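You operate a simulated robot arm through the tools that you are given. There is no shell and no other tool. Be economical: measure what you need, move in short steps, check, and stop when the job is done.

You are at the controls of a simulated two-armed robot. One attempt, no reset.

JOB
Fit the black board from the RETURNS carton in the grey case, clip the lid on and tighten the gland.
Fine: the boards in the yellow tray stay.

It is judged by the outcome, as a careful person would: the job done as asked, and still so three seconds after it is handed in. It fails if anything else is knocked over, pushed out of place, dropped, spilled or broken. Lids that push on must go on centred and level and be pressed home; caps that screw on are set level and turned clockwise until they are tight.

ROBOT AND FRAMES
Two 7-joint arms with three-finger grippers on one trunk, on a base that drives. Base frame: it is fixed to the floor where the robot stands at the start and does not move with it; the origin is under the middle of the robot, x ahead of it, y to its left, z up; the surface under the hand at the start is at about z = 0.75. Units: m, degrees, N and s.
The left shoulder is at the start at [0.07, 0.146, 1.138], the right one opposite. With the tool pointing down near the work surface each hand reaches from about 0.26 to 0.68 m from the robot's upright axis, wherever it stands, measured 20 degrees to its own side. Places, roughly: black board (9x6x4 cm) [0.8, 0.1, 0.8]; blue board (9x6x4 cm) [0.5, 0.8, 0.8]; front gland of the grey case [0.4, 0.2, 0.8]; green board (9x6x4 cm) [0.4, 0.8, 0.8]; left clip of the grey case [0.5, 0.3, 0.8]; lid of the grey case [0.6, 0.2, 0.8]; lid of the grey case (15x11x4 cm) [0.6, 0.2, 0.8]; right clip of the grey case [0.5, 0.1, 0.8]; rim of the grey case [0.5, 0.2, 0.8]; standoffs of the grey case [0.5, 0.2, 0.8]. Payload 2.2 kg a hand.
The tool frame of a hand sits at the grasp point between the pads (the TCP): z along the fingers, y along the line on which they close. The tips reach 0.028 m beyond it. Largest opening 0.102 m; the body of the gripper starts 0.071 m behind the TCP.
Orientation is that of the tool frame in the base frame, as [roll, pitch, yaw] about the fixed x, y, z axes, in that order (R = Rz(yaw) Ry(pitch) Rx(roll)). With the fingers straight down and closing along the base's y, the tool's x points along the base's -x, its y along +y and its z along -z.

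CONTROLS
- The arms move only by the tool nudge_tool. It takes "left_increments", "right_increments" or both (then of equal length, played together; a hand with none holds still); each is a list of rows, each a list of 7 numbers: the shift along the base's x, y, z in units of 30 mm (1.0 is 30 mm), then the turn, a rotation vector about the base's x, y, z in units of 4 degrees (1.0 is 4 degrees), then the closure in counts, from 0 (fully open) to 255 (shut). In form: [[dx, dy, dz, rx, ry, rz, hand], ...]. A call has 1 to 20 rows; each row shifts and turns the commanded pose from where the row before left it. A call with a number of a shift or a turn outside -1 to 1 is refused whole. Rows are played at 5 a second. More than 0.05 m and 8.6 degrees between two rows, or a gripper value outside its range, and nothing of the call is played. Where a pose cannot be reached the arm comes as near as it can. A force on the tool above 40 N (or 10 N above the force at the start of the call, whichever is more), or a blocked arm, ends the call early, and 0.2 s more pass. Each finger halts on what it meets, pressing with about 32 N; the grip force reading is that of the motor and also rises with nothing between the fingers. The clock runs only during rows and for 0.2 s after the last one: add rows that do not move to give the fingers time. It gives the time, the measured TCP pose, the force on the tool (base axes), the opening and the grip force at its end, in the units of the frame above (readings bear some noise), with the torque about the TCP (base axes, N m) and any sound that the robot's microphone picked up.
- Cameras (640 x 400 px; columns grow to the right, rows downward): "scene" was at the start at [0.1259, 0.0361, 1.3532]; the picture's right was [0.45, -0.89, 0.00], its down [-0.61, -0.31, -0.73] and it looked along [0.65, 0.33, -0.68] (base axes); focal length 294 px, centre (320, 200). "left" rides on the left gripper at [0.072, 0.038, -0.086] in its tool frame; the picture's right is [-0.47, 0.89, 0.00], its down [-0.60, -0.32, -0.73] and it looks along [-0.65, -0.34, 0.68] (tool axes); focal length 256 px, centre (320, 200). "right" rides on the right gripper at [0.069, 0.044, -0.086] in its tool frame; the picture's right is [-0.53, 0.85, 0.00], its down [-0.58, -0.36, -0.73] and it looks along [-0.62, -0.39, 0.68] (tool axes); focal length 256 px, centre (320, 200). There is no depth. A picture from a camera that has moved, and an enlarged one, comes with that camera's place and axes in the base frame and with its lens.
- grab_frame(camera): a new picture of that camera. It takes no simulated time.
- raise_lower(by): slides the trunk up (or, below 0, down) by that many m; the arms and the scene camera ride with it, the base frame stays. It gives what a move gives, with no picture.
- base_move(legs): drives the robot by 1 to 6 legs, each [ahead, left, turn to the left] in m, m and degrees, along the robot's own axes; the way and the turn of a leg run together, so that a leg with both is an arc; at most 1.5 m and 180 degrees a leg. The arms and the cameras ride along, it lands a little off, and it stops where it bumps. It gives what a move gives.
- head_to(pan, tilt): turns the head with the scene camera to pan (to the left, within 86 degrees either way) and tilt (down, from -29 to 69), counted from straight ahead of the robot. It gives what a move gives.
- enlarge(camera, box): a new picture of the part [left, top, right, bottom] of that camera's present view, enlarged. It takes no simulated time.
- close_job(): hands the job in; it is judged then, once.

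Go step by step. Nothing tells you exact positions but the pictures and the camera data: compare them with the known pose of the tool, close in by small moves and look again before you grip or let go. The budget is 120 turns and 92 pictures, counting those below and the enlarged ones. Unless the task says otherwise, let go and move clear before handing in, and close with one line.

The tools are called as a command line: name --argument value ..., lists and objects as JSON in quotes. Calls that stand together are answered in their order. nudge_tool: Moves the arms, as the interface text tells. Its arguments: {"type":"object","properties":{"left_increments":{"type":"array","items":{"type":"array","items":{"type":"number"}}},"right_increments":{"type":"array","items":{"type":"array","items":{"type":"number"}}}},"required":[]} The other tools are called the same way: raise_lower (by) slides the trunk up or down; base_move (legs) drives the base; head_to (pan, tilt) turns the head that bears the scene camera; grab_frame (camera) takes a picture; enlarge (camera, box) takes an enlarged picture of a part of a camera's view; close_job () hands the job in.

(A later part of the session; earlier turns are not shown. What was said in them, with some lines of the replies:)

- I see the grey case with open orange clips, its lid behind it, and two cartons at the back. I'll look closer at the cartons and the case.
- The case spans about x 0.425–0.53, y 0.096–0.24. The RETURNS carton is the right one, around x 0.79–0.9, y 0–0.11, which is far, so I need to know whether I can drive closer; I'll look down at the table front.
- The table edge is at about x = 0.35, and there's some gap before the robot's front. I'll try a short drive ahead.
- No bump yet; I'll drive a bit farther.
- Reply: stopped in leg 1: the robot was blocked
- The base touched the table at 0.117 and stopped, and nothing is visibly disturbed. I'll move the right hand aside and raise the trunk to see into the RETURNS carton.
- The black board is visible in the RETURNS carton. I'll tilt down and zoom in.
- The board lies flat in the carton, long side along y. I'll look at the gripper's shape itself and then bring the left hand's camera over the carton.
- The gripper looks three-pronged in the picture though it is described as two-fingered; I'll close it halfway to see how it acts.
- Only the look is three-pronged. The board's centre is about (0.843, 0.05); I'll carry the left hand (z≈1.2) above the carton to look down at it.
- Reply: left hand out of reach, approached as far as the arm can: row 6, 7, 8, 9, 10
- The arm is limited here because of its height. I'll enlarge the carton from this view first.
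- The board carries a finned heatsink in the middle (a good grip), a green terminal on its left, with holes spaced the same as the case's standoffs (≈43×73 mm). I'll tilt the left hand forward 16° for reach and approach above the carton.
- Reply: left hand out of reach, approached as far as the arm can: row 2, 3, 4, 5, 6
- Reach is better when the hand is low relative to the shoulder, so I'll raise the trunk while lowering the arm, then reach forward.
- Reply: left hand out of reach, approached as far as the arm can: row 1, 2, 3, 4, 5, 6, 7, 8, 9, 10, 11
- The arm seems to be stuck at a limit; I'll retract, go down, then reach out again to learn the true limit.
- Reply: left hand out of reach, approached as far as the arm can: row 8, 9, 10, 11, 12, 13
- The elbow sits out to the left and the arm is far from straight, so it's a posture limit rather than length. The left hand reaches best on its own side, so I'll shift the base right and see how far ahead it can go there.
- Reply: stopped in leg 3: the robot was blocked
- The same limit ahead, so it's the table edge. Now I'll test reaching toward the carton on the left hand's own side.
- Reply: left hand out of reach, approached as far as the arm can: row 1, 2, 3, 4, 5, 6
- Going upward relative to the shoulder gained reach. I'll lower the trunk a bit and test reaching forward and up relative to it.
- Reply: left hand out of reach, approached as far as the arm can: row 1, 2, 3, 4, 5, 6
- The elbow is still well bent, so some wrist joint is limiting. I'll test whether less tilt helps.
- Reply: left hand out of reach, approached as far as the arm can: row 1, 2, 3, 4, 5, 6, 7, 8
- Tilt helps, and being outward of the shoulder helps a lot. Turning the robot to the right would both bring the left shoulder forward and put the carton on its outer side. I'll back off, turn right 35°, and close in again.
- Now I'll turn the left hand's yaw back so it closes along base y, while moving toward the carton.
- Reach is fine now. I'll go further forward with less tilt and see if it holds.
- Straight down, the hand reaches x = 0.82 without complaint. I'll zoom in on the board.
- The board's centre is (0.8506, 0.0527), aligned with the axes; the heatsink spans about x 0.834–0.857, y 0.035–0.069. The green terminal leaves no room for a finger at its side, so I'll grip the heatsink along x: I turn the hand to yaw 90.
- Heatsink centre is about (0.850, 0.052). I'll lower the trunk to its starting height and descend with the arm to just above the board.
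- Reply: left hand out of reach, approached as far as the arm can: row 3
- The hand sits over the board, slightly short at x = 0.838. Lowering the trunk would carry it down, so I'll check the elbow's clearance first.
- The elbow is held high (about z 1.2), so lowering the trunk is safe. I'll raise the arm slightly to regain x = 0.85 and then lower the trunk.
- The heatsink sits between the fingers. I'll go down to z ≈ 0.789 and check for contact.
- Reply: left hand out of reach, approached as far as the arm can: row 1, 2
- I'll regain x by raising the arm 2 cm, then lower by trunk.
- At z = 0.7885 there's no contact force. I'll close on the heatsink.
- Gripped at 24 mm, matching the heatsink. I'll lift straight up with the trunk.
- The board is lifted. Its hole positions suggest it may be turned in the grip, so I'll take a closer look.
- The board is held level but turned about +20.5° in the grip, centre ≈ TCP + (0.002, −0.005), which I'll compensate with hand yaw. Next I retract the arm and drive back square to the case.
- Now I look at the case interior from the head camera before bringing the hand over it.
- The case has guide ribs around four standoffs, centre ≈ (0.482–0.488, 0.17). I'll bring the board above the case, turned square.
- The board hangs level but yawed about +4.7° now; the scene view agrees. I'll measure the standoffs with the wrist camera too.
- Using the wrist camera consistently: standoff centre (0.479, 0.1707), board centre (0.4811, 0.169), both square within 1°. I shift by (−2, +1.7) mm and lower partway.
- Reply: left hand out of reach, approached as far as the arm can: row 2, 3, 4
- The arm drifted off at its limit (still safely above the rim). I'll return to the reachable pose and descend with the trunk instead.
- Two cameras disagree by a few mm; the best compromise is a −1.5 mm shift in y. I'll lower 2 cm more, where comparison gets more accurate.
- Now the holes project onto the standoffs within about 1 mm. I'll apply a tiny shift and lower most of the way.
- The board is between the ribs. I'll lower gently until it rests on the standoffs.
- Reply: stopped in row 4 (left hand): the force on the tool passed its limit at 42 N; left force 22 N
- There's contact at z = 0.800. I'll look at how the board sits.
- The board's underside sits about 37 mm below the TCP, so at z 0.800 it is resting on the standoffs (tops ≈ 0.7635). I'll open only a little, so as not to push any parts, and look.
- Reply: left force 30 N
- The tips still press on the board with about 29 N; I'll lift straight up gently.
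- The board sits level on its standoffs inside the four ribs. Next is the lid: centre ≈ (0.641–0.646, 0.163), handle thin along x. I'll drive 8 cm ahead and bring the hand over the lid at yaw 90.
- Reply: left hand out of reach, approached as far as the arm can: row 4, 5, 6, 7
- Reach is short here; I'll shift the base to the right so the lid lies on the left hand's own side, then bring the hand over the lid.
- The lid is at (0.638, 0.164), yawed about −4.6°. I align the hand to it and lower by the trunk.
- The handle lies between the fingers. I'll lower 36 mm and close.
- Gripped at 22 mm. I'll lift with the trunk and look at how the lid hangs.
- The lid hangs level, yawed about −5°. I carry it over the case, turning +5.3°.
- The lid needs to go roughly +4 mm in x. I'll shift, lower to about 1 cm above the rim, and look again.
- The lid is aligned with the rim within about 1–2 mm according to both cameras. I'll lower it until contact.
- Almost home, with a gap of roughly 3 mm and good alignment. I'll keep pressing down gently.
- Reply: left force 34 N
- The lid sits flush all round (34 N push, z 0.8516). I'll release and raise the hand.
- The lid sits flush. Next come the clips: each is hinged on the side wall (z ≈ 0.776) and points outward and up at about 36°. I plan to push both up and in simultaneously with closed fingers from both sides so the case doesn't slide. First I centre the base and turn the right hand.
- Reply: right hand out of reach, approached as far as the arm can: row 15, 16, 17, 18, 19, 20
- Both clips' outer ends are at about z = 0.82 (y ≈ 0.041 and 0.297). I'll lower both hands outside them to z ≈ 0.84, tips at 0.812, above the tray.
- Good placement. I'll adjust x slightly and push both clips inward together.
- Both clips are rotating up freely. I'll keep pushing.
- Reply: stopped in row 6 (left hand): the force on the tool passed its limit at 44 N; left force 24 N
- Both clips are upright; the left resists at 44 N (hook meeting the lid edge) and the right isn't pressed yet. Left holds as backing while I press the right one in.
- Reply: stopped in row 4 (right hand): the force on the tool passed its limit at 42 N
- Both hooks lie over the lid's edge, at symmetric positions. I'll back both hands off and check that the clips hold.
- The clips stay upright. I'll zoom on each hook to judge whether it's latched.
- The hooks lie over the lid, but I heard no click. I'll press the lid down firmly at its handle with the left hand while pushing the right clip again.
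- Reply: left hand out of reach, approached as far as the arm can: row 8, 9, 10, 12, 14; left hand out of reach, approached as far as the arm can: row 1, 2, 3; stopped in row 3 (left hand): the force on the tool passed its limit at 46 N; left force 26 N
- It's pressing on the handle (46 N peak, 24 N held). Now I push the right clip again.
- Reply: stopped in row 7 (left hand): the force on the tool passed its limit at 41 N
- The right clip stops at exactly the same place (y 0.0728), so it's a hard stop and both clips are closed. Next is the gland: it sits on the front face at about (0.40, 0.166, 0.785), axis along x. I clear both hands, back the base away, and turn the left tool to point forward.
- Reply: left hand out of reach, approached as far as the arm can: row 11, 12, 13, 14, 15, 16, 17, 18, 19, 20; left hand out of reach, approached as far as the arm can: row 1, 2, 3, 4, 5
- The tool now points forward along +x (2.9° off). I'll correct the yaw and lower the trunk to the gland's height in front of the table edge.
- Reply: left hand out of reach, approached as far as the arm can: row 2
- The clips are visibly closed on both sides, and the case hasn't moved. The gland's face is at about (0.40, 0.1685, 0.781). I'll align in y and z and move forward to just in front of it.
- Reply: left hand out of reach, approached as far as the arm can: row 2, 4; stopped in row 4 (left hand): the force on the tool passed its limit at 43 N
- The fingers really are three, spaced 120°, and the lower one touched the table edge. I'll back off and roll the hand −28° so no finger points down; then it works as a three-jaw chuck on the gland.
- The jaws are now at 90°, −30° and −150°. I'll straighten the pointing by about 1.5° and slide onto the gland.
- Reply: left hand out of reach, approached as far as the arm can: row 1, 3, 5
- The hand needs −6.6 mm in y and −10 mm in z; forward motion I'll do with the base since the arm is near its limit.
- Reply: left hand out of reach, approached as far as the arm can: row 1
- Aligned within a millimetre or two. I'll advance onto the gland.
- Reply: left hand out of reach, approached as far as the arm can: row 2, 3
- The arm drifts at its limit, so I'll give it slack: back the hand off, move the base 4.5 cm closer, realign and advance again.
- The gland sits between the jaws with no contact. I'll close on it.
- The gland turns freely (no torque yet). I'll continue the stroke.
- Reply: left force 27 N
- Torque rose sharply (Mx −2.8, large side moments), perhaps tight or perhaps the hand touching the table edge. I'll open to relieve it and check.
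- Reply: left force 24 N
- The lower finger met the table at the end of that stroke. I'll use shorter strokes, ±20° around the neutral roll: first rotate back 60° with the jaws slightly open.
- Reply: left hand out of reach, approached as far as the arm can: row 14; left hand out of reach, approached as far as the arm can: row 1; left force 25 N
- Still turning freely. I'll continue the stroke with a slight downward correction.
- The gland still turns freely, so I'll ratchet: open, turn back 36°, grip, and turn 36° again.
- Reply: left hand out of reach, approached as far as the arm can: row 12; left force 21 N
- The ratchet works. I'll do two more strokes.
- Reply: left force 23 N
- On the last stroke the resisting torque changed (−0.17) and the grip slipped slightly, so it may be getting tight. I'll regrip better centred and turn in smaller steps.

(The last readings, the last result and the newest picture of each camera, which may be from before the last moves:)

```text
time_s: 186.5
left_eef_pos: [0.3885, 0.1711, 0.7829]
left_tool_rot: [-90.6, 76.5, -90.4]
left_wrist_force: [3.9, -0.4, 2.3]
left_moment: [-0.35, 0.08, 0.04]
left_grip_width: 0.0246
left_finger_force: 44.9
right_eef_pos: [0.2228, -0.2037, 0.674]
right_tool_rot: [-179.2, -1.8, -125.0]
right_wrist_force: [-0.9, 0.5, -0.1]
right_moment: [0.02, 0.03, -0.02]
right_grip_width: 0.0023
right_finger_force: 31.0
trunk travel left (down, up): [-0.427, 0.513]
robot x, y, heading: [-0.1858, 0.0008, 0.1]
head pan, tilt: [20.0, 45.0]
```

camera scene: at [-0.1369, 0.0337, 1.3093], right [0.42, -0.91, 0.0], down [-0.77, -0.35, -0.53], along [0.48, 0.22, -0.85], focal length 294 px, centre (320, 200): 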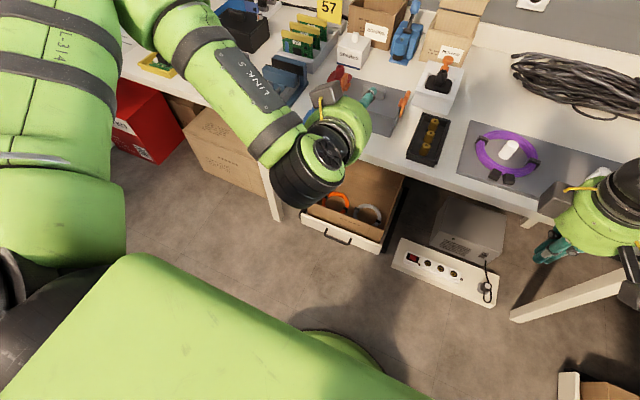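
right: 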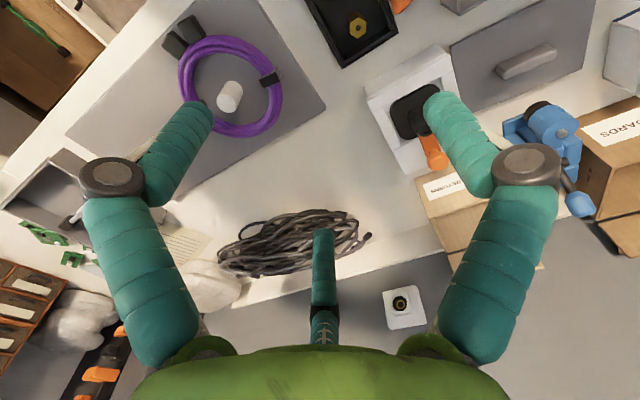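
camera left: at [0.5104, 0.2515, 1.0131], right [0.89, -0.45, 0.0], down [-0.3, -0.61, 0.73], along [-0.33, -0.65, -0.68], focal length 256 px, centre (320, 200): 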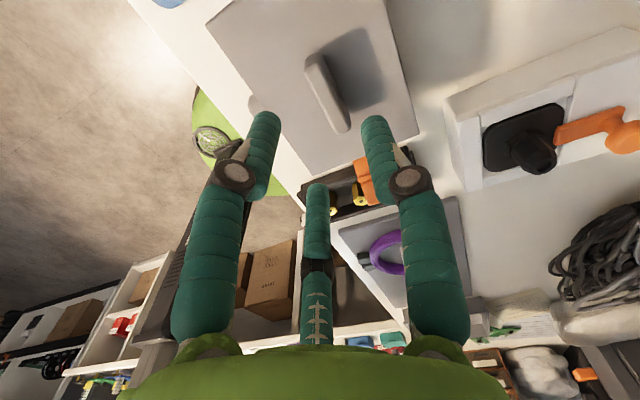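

With good centring the resisting torque grows steadily (−0.16, −0.35): it's tightening. I'll continue.

nudge_tool --left_increments '[[0, 0, 0, 1, 0, 0, 255], [0, 0, 0, 1, 0, 0, 255], [0, 0, 0, 0, 0, 0, 255]]'

nudge_tool --left_increments '[[0, 0, 0, 0, 0, 0, 215], [0, 0, 0, 0, 0, 0, 170], [0, 0, 0, 0, 0, 0, 170], [0, 0, 0, -1, 0, 0, 170], [0, 0, 0, -1, 0, 0, 170], [0, 0, 0, -1, 0, 0, 170], [0, 0, 0, -1, 0, 0, 170], [0, 0, 0, -1, 0, 0, 170], [0, 0, 0, -1, 0, 0, 170], [0, 0, 0, -1, 0, 0, 170], [0, 0, 0, 0, 0, 0, 170]]'

nudge_tool --left_increments '[[0, 0, 0, 0, 0, 0, 215], [0, 0, 0, 0, 0, 0, 255], [0, 0, 0, 0, 0, 0, 255], [0, 0, 0, 0, 0, 0, 255], [0, 0, 0, 1, 0, 0, 255], [0, 0, 0, 0, 0, 0, 255]]'

nudge_tool --left_increments '[[0, 0, 0, 1, 0, 0, 255], [0, 0, 0, 1, 0, 0, 255], [0, 0, 0, 1, 0, 0, 255], [0, 0, 0, 0, 0, 0, 255]]'

```text
time_s: 187.3
left_eef_pos: [0.3871, 0.1713, 0.7822]
left_tool_rot: [-90.9, 84.5, -90.8]
left_wrist_force: [5.4, -0.7, 2.9]
left_moment: [-0.56, -0.1, -0.12]
left_grip_width: 0.0253
left_finger_force: 44.9
right_eef_pos: [0.2237, -0.2034, 0.6747]
right_tool_rot: [-179.1, -1.8, -125.0]
right_wrist_force: [0.4, 0.3, -0.7]
right_moment: [0.03, 0.0, -0.01]
right_grip_width: 0.0023
right_finger_force: 30.8
trunk travel left (down, up): [-0.427, 0.513]
robot x, y, heading: [-0.1863, 0.0098, 0.1]
head pan, tilt: [20.0, 45.0]
```

```text
time_s: 189.7
left_eef_pos: [0.3876, 0.1711, 0.7822]
left_tool_rot: [-90.4, 56.4, -90.2]
left_wrist_force: [-0.5, 1.0, 0.3]
left_moment: [0.0, -0.01, -0.01]
left_grip_width: 0.0338
left_finger_force: 0.0
right_eef_pos: [0.2224, -0.2053, 0.6747]
right_tool_rot: [-179.1, -1.8, -125.0]
right_wrist_force: [0.2, 1.0, 0.1]
right_moment: [0.01, 0.0, 0.02]
right_grip_width: 0.0023
right_finger_force: 31.9
trunk travel left (down, up): [-0.427, 0.513]
robot x, y, heading: [-0.1862, 0.0081, -0.1]
head pan, tilt: [20.0, 45.0]
```

```text
time_s: 191.1
left_eef_pos: [0.3878, 0.1715, 0.7818]
left_tool_rot: [-90.3, 60.6, -90.1]
left_wrist_force: [1.7, 2.0, 2.5]
left_moment: [-0.22, -0.04, -0.03]
left_grip_width: 0.0255
left_finger_force: 45.0
right_eef_pos: [0.223, -0.2037, 0.6751]
right_tool_rot: [-179.1, -1.9, -125.0]
right_wrist_force: [1.0, -0.4, 0.4]
right_moment: [0.02, -0.03, 0.01]
right_grip_width: 0.0023
right_finger_force: 31.4
trunk travel left (down, up): [-0.427, 0.513]
robot x, y, heading: [-0.1828, 0.0023, 0.2]
head pan, tilt: [20.0, 45.0]
```

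```text
time_s: 192.1
left_eef_pos: [0.3876, 0.1706, 0.7835]
left_tool_rot: [-90.5, 72.5, -90.4]
left_wrist_force: [-1.4, 1.1, 2.1]
left_moment: [-0.24, -0.04, -0.04]
left_grip_width: 0.0248
left_finger_force: 44.9
right_eef_pos: [0.223, -0.2045, 0.676]
right_tool_rot: [-179.1, -1.8, -125.0]
right_wrist_force: [0.4, -0.4, 0.5]
right_moment: [0.0, -0.01, -0.02]
right_grip_width: 0.002
right_finger_force: 32.0
trunk travel left (down, up): [-0.427, 0.513]
robot x, y, heading: [-0.1907, 0.0074, 0.2]
head pan, tilt: [20.0, 45.0]
```

Now torque builds immediately on each grip, unlike the earlier free strokes, which suggests it's at its stop. I'll finish this stroke with a firm turn to confirm.

nudge_tool --left_increments '[[0, 0, 0, 1, 0, 0, 255], [0, 0, 0, 1, 0, 0, 255], [0, 0, 0, 0, 0, 0, 255]]'

nudge_tool --left_increments '[[0, 0, 0, 1, 0, 0, 255], [0, 0, 0, 0, 0, 0, 255]]'

enlarge --camera "scene" --box '[270, 80, 390, 155]'

```text
time_s: 192.9
left_eef_pos: [0.3882, 0.1707, 0.7823]
left_tool_rot: [-90.6, 80.5, -90.4]
left_wrist_force: [2.8, -0.5, 2.8]
left_moment: [-0.43, -0.07, -0.12]
left_grip_width: 0.0249
left_finger_force: 45.1
right_eef_pos: [0.2229, -0.2037, 0.6743]
right_tool_rot: [-179.1, -1.8, -125.1]
right_wrist_force: [-0.2, -0.8, -1.2]
right_moment: [0.02, -0.01, 0.03]
right_grip_width: 0.0022
right_finger_force: 31.5
trunk travel left (down, up): [-0.427, 0.513]
robot x, y, heading: [-0.1863, 0.0078, -0.0]
head pan, tilt: [20.0, 45.0]
```

```text
time_s: 193.5
left_eef_pos: [0.3883, 0.1704, 0.7829]
left_tool_rot: [-90.9, 84.5, -90.7]
left_wrist_force: [4.6, -0.5, 2.9]
left_moment: [-0.56, -0.03, -0.09]
left_grip_width: 0.025
left_finger_force: 44.4
right_eef_pos: [0.2227, -0.203, 0.6755]
right_tool_rot: [-179.1, -1.8, -124.9]
right_wrist_force: [0.0, -0.1, -0.1]
right_moment: [-0.01, -0.01, -0.01]
right_grip_width: 0.0021
right_finger_force: 32.2
trunk travel left (down, up): [-0.427, 0.513]
robot x, y, heading: [-0.1895, 0.0062, -0.2]
head pan, tilt: [20.0, 45.0]
```

```text
5.33 times, centred on (330, 118) of scene
camera zoom: at [-0.0581, 0.033, 1.1024], right [0.34, -0.94, 0.0], down [-0.66, -0.24, -0.71], along [0.66, 0.24, -0.71], focal length 1569 px, centre (267, 640)
```

zoom: 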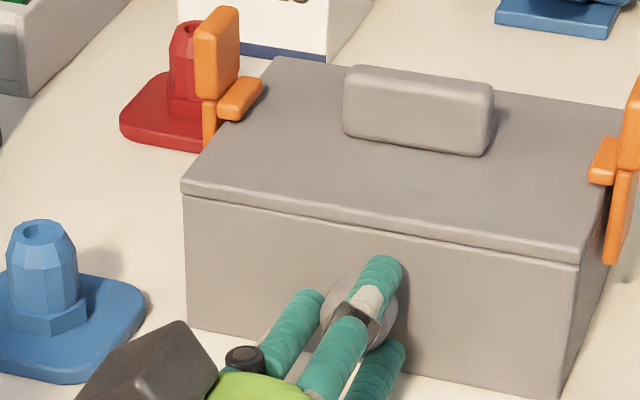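

Torque again reached −0.56. I'll take two more strokes, reading the torque at the start and end, to see whether it's at its stop.

nudge_tool --left_increments '[[0, 0, 0, 0, 0, 0, 215], [0, 0, 0, 0, 0, 0, 170], [0, 0, 0, 0, 0, 0, 170], [0, 0, 0, -1, 0, 0, 170], [0, 0, 0, -1, 0, 0, 170], [0, 0, 0, -1, 0, 0, 170], [0, 0, 0, -1, 0, 0, 170], [0, 0, 0, -1, 0, 0, 170], [0, 0, 0, -1, 0, 0, 170], [0, 0, 0, -1, 0, 0, 170], [0, 0, 0, 0, 0, 0, 170], [0, 0, 0, 0, 0, 0, 215], [0, 0, 0, 0, 0, 0, 255], [0, 0, 0, 0, 0, 0, 255], [0, 0, 0, 0, 0, 0, 255]]'

nudge_tool --left_increments '[[0, 0, 0, 1, 0, 0, 255], [0, 0, 0, 1, 0, 0, 255], [0, 0, 0, 1, 0, 0, 255], [0, 0, 0, 0, 0, 0, 255]]'

nudge_tool --left_increments '[[0, 0, 0, 1, 0, 0, 255], [0, 0, 0, 1, 0, 0, 255], [0, 0, 0, 1, 0, 0, 255], [0, 0, 0, 1, 0, 0, 255], [0, 0, 0, 0, 0, 0, 255]]'

nudge_tool --left_increments '[[0, 0, 0, 0, 0, 0, 215], [0, 0, 0, 0, 0, 0, 170], [0, 0, 0, 0, 0, 0, 170], [0, 0, 0, -1, 0, 0, 170], [0, 0, 0, -1, 0, 0, 170], [0, 0, 0, -1, 0, 0, 170], [0, 0, 0, -1, 0, 0, 170], [0, 0, 0, -1, 0, 0, 170], [0, 0, 0, -1, 0, 0, 170], [0, 0, 0, -1, 0, 0, 170], [0, 0, 0, 0, 0, 0, 170], [0, 0, 0, 0, 0, 0, 215], [0, 0, 0, 0, 0, 0, 255], [0, 0, 0, 0, 0, 0, 255], [0, 0, 0, 0, 0, 0, 255]]'

nudge_tool --left_increments '[[0, 0, 0, 1, 0, 0, 255], [0, 0, 0, 1, 0, 0, 255], [0, 0, 0, 1, 0, 0, 255], [0, 0, 0, 0, 0, 0, 255]]'

nudge_tool --left_increments '[[0, 0, 0, 1, 0, 0, 255], [0, 0, 0, 1, 0, 0, 255], [0, 0, 0, 1, 0, 0, 255], [0, 0, 0, 1, 0, 0, 255], [0, 0, 0, 0, 0, 0, 255]]'

```text
time_s: 196.7
left_eef_pos: [0.3882, 0.1704, 0.7836]
left_tool_rot: [-90.2, 56.4, -90.1]
left_wrist_force: [1.0, 1.3, 2.3]
left_moment: [-0.03, -0.01, 0.09]
left_grip_width: 0.0253
left_finger_force: 44.8
right_eef_pos: [0.224, -0.2034, 0.6755]
right_tool_rot: [-179.1, -1.9, -125.0]
right_wrist_force: [0.4, 0.1, 0.1]
right_moment: [-0.01, 0.03, -0.03]
right_grip_width: 0.002
right_finger_force: 31.8
trunk travel left (down, up): [-0.427, 0.513]
robot x, y, heading: [-0.1885, 0.0079, 0.2]
head pan, tilt: [20.0, 45.0]
```

```text
time_s: 197.7
left_eef_pos: [0.3895, 0.1705, 0.7823]
left_tool_rot: [-90.3, 68.5, -90.1]
left_wrist_force: [4.3, 0.3, 3.8]
left_moment: [-0.09, -0.13, -0.03]
left_grip_width: 0.0249
left_finger_force: 44.8
right_eef_pos: [0.2228, -0.2032, 0.6738]
right_tool_rot: [-179.2, -1.9, -125.0]
right_wrist_force: [0.2, 0.0, 0.0]
right_moment: [0.01, 0.01, 0.01]
right_grip_width: 0.0021
right_finger_force: 31.4
trunk travel left (down, up): [-0.427, 0.513]
robot x, y, heading: [-0.1891, 0.0053, 0.2]
head pan, tilt: [20.0, 45.0]
```

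```text
time_s: 198.9
left_eef_pos: [0.3877, 0.1697, 0.782]
left_tool_rot: [-91.1, 84.5, -90.9]
left_wrist_force: [1.9, -0.2, 5.4]
left_moment: [-0.53, -0.13, -0.12]
left_grip_width: 0.0255
left_finger_force: 45.5
right_eef_pos: [0.2234, -0.2045, 0.6763]
right_tool_rot: [-179.2, -1.8, -125.0]
right_wrist_force: [0.5, 0.1, 0.1]
right_moment: [-0.01, -0.02, 0.0]
right_grip_width: 0.0019
right_finger_force: 31.6
trunk travel left (down, up): [-0.427, 0.513]
robot x, y, heading: [-0.1869, 0.0087, 0.3]
head pan, tilt: [20.0, 45.0]
```

```text
time_s: 202.1
left_eef_pos: [0.388, 0.1698, 0.782]
left_tool_rot: [-90.1, 56.5, -90.1]
left_wrist_force: [1.1, 0.1, 4.9]
left_moment: [0.0, -0.09, -0.11]
left_grip_width: 0.0254
left_finger_force: 45.4
right_eef_pos: [0.2228, -0.2044, 0.6751]
right_tool_rot: [-179.0, -1.8, -125.1]
right_wrist_force: [-0.9, 0.1, 1.0]
right_moment: [-0.01, -0.01, 0.02]
right_grip_width: 0.0019
right_finger_force: 31.4
trunk travel left (down, up): [-0.427, 0.513]
robot x, y, heading: [-0.188, 0.0048, 0.2]
head pan, tilt: [20.0, 45.0]
```

```text
time_s: 203.1
left_eef_pos: [0.3874, 0.1711, 0.7827]
left_tool_rot: [-90.4, 68.5, -90.2]
left_wrist_force: [3.7, 0.6, 4.3]
left_moment: [-0.1, -0.14, 0.01]
left_grip_width: 0.0251
left_finger_force: 45.0
right_eef_pos: [0.224, -0.203, 0.6758]
right_tool_rot: [-179.1, -1.8, -125.0]
right_wrist_force: [0.5, 0.1, 0.3]
right_moment: [0.0, 0.0, -0.04]
right_grip_width: 0.0021
right_finger_force: 30.9
trunk travel left (down, up): [-0.427, 0.513]
robot x, y, heading: [-0.1849, 0.005, -0.2]
head pan, tilt: [20.0, 45.0]
```

```text
time_s: 204.3
left_eef_pos: [0.3875, 0.1701, 0.7817]
left_tool_rot: [-91.2, 84.5, -91.1]
left_wrist_force: [-0.5, 0.5, 2.8]
left_moment: [-0.52, -0.03, -0.04]
left_grip_width: 0.0251
left_finger_force: 44.7
right_eef_pos: [0.2231, -0.2037, 0.6751]
right_tool_rot: [-179.1, -1.8, -125.0]
right_wrist_force: [0.4, 0.6, 1.6]
right_moment: [0.04, 0.04, -0.02]
right_grip_width: 0.0021
right_finger_force: 31.2
trunk travel left (down, up): [-0.427, 0.513]
robot x, y, heading: [-0.1877, 0.0086, 0.1]
head pan, tilt: [20.0, 45.0]
```

The pattern repeats exactly: zero at grip, −0.53 N·m at the end, so the gland is against its stop. I'll give one last, longer stroke to make it firmly tight.

nudge_tool --left_increments '[[0, 0, 0, 0, 0, 0, 215], [0, 0, 0, 0, 0, 0, 170], [0, 0, 0, 0, 0, 0, 170], [0, 0, 0, -1, 0, 0, 170], [0, 0, 0, -1, 0, 0, 170], [0, 0, 0, -1, 0, 0, 170], [0, 0, 0, -1, 0, 0, 170], [0, 0, 0, -1, 0, 0, 170], [0, 0, 0, -1, 0, 0, 170], [0, 0, 0, -1, 0, 0, 170], [0, 0, 0, -1, 0, 0, 170], [0, 0, 0, 0, 0, 0, 170], [0, 0, 0, 0, 0, 0, 215], [0, 0, 0, 0, 0, 0, 255], [0, 0, 0, 0, 0, 0, 255], [0, 0, 0, 0, 0, 0, 255]]'

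nudge_tool --left_increments '[[0, 0, 0, 1, 0, 0, 255], [0, 0, 0, 1, 0, 0, 255], [0, 0, 0, 1, 0, 0, 255], [0, 0, 0, 1, 0, 0, 255], [0, 0, 0, 1, 0, 0, 255], [0, 0, 0, 1, 0, 0, 255], [0, 0, 0, 1, 0, 0, 255], [0, 0, 0, 1, 0, 0, 255], [0, 0, 0, 0, 0, 0, 255]]'

nudge_tool --left_increments '[[0, 0, 0, 1, 0, 0, 255], [0, 0, 0, 1, 0, 0, 255], [0, 0, 0, 0, 0, 0, 255]]'

```text
time_s: 207.7
left_eef_pos: [0.388, 0.1712, 0.7825]
left_tool_rot: [-90.2, 52.4, -90.0]
left_wrist_force: [0.3, 1.5, 1.7]
left_moment: [-0.21, -0.03, 0.12]
left_grip_width: 0.0252
left_finger_force: 45.1
right_eef_pos: [0.2227, -0.2037, 0.6744]
right_tool_rot: [-179.1, -1.9, -125.0]
right_wrist_force: [-0.2, -0.7, -0.2]
right_moment: [-0.01, 0.02, 0.01]
right_grip_width: 0.002
right_finger_force: 31.6
trunk travel left (down, up): [-0.427, 0.513]
robot x, y, heading: [-0.187, 0.0088, 0.1]
head pan, tilt: [20.0, 45.0]
```

```text
time_s: 209.7
left_eef_pos: [0.3869, 0.1704, 0.7838]
left_tool_rot: [-91.2, 84.4, -91.0]
left_wrist_force: [2.1, 1.2, 3.3]
left_moment: [-0.52, 0.01, -0.06]
left_grip_width: 0.0252
left_finger_force: 45.5
right_eef_pos: [0.2234, -0.204, 0.6746]
right_tool_rot: [-179.1, -1.9, -125.0]
right_wrist_force: [0.1, 0.0, -0.1]
right_moment: [-0.02, 0.04, 0.04]
right_grip_width: 0.002
right_finger_force: 31.2
trunk travel left (down, up): [-0.427, 0.513]
robot x, y, heading: [-0.1865, 0.0058, 0.2]
head pan, tilt: [20.0, 45.0]
```

```text
time_s: 210.5
left_eef_pos: [0.3874, 0.1706, 0.7833]
left_tool_rot: [93.8, 87.7, 94.1]
left_wrist_force: [-0.2, -2.4, 9.9]
left_moment: [-1.33, 3.56, 1.54]
left_grip_width: 0.0254
left_finger_force: 45.2
right_eef_pos: [0.2227, -0.2049, 0.6747]
right_tool_rot: [-179.1, -1.8, -125.1]
right_wrist_force: [-0.2, 0.5, 0.0]
right_moment: [0.01, -0.02, 0.01]
right_grip_width: 0.0019
right_finger_force: 31.4
trunk travel left (down, up): [-0.427, 0.513]
robot x, y, heading: [-0.1876, 0.0079, 0.1]
head pan, tilt: [20.0, 45.0]
```

The torque saturates at about 0.52 N·m, the grip's slip limit, so the gland is tight. I'll release, roll back to neutral and withdraw.

nudge_tool --left_increments '[[0, 0, 0, -0.5, 0, 0, 255], [0, 0, 0, 0, 0, 0, 215], [0, 0, 0, 0, 0, 0, 165], [0, 0, 0, 0, 0, 0, 165], [0, 0, 0, -1, 0, 0, 165], [0, 0, 0, -1, 0, 0, 165], [0, 0, 0, -1, 0, 0, 165], [0, 0, 0, -1, 0, 0, 165], [0, 0, 0, -1, 0, 0, 165], [0, 0, 0, -1, 0, 0, 165], [0, 0, 0, -1, 0, 0, 165], [-0.5, 0, 0, 0, 0, 0, 165], [-1, 0, 0, 0, 0, 0, 165], [-1, 0, 0, 0, 0, 0, 165], [-1, 0, 0, 0, 0, 0, 165]]'

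base_move --legs '[[-0.15, 0, 0]]'

enlarge --camera "scene" --box '[240, 60, 420, 175]'

grab_frame --camera "scene"

```text
time_s: 213.7
left_eef_pos: [0.3005, 0.1717, 0.7816]
left_tool_rot: [-90.4, 62.5, -90.2]
left_wrist_force: [0.1, -0.2, -0.3]
left_moment: [-0.02, 0.04, 0.04]
left_grip_width: 0.0361
left_finger_force: 0.1
left hand out of reach, approached as far as the arm can: row 15
right_eef_pos: [0.2229, -0.2032, 0.6751]
right_tool_rot: [-179.1, -2.0, -125.1]
right_wrist_force: [0.1, -0.2, 0.2]
right_moment: [-0.01, -0.01, -0.01]
right_grip_width: 0.002
right_finger_force: 31.5
trunk travel left (down, up): [-0.427, 0.513]
robot x, y, heading: [-0.1881, 0.0052, 0.2]
head pan, tilt: [20.0, 45.0]
```

```text
time_s: 215.1
left_eef_pos: [0.1528, 0.1706, 0.7826]
left_tool_rot: [-90.3, 62.5, -90.2]
left_wrist_force: [-1.0, 0.1, 0.7]
left_moment: [0.02, -0.02, -0.01]
left_grip_width: 0.0361
left_finger_force: 0.1
right_eef_pos: [0.0751, -0.2051, 0.6748]
right_tool_rot: [-179.0, -1.8, -125.1]
right_wrist_force: [-0.1, 0.0, -0.2]
right_moment: [0.01, -0.05, -0.03]
right_grip_width: 0.0022
right_finger_force: 31.7
trunk travel left (down, up): [-0.427, 0.513]
robot x, y, heading: [-0.3335, 0.0058, 0.1]
head pan, tilt: [20.0, 45.0]
```

```text
3.48 times, centred on (330, 118) of scene
camera zoom: at [-0.206, 0.0327, 1.1025], right [0.34, -0.94, 0.0], down [-0.66, -0.24, -0.71], along [0.66, 0.24, -0.71], focal length 1023 px, centre (285, 487)
```

zoom: 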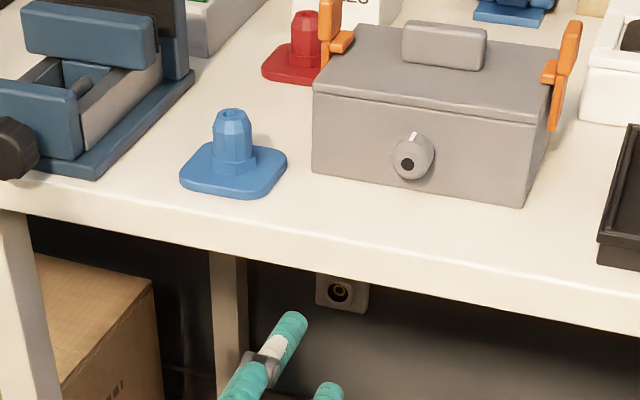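

```text
4 pictures are left
camera scene: at [-0.206, 0.0327, 1.1025], right [0.34, -0.94, 0.0], down [-0.66, -0.24, -0.71], along [0.66, 0.24, -0.71], focal length 294 px, centre (320, 200)
```

scene: 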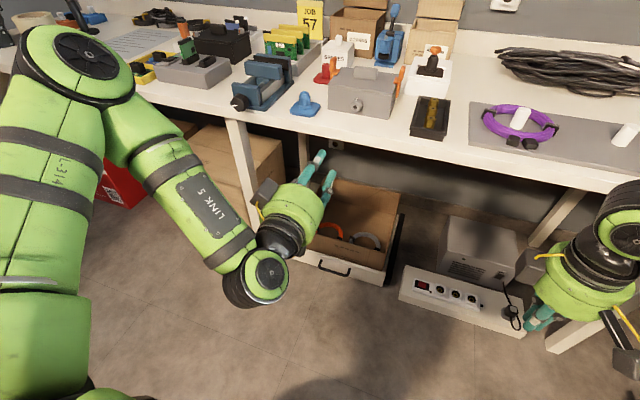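

The white mark on the gland has gone clockwise from about 7–8 o'clock to 12 o'clock and then stopped moving, so it's tight. The lid is level with both clips closed, nothing else has moved, and both hands are clear.

close_job

```text
The job is handed in.
```

I fitted the black board from the RETURNS carton on the grey case's standoffs, closed the lid with both clips, and tightened the gland clockwise until it stopped. I heard no click from the clips, so I judged them closed from where they stopped and from the pictures. The boards in the yellow tray weren't touched.
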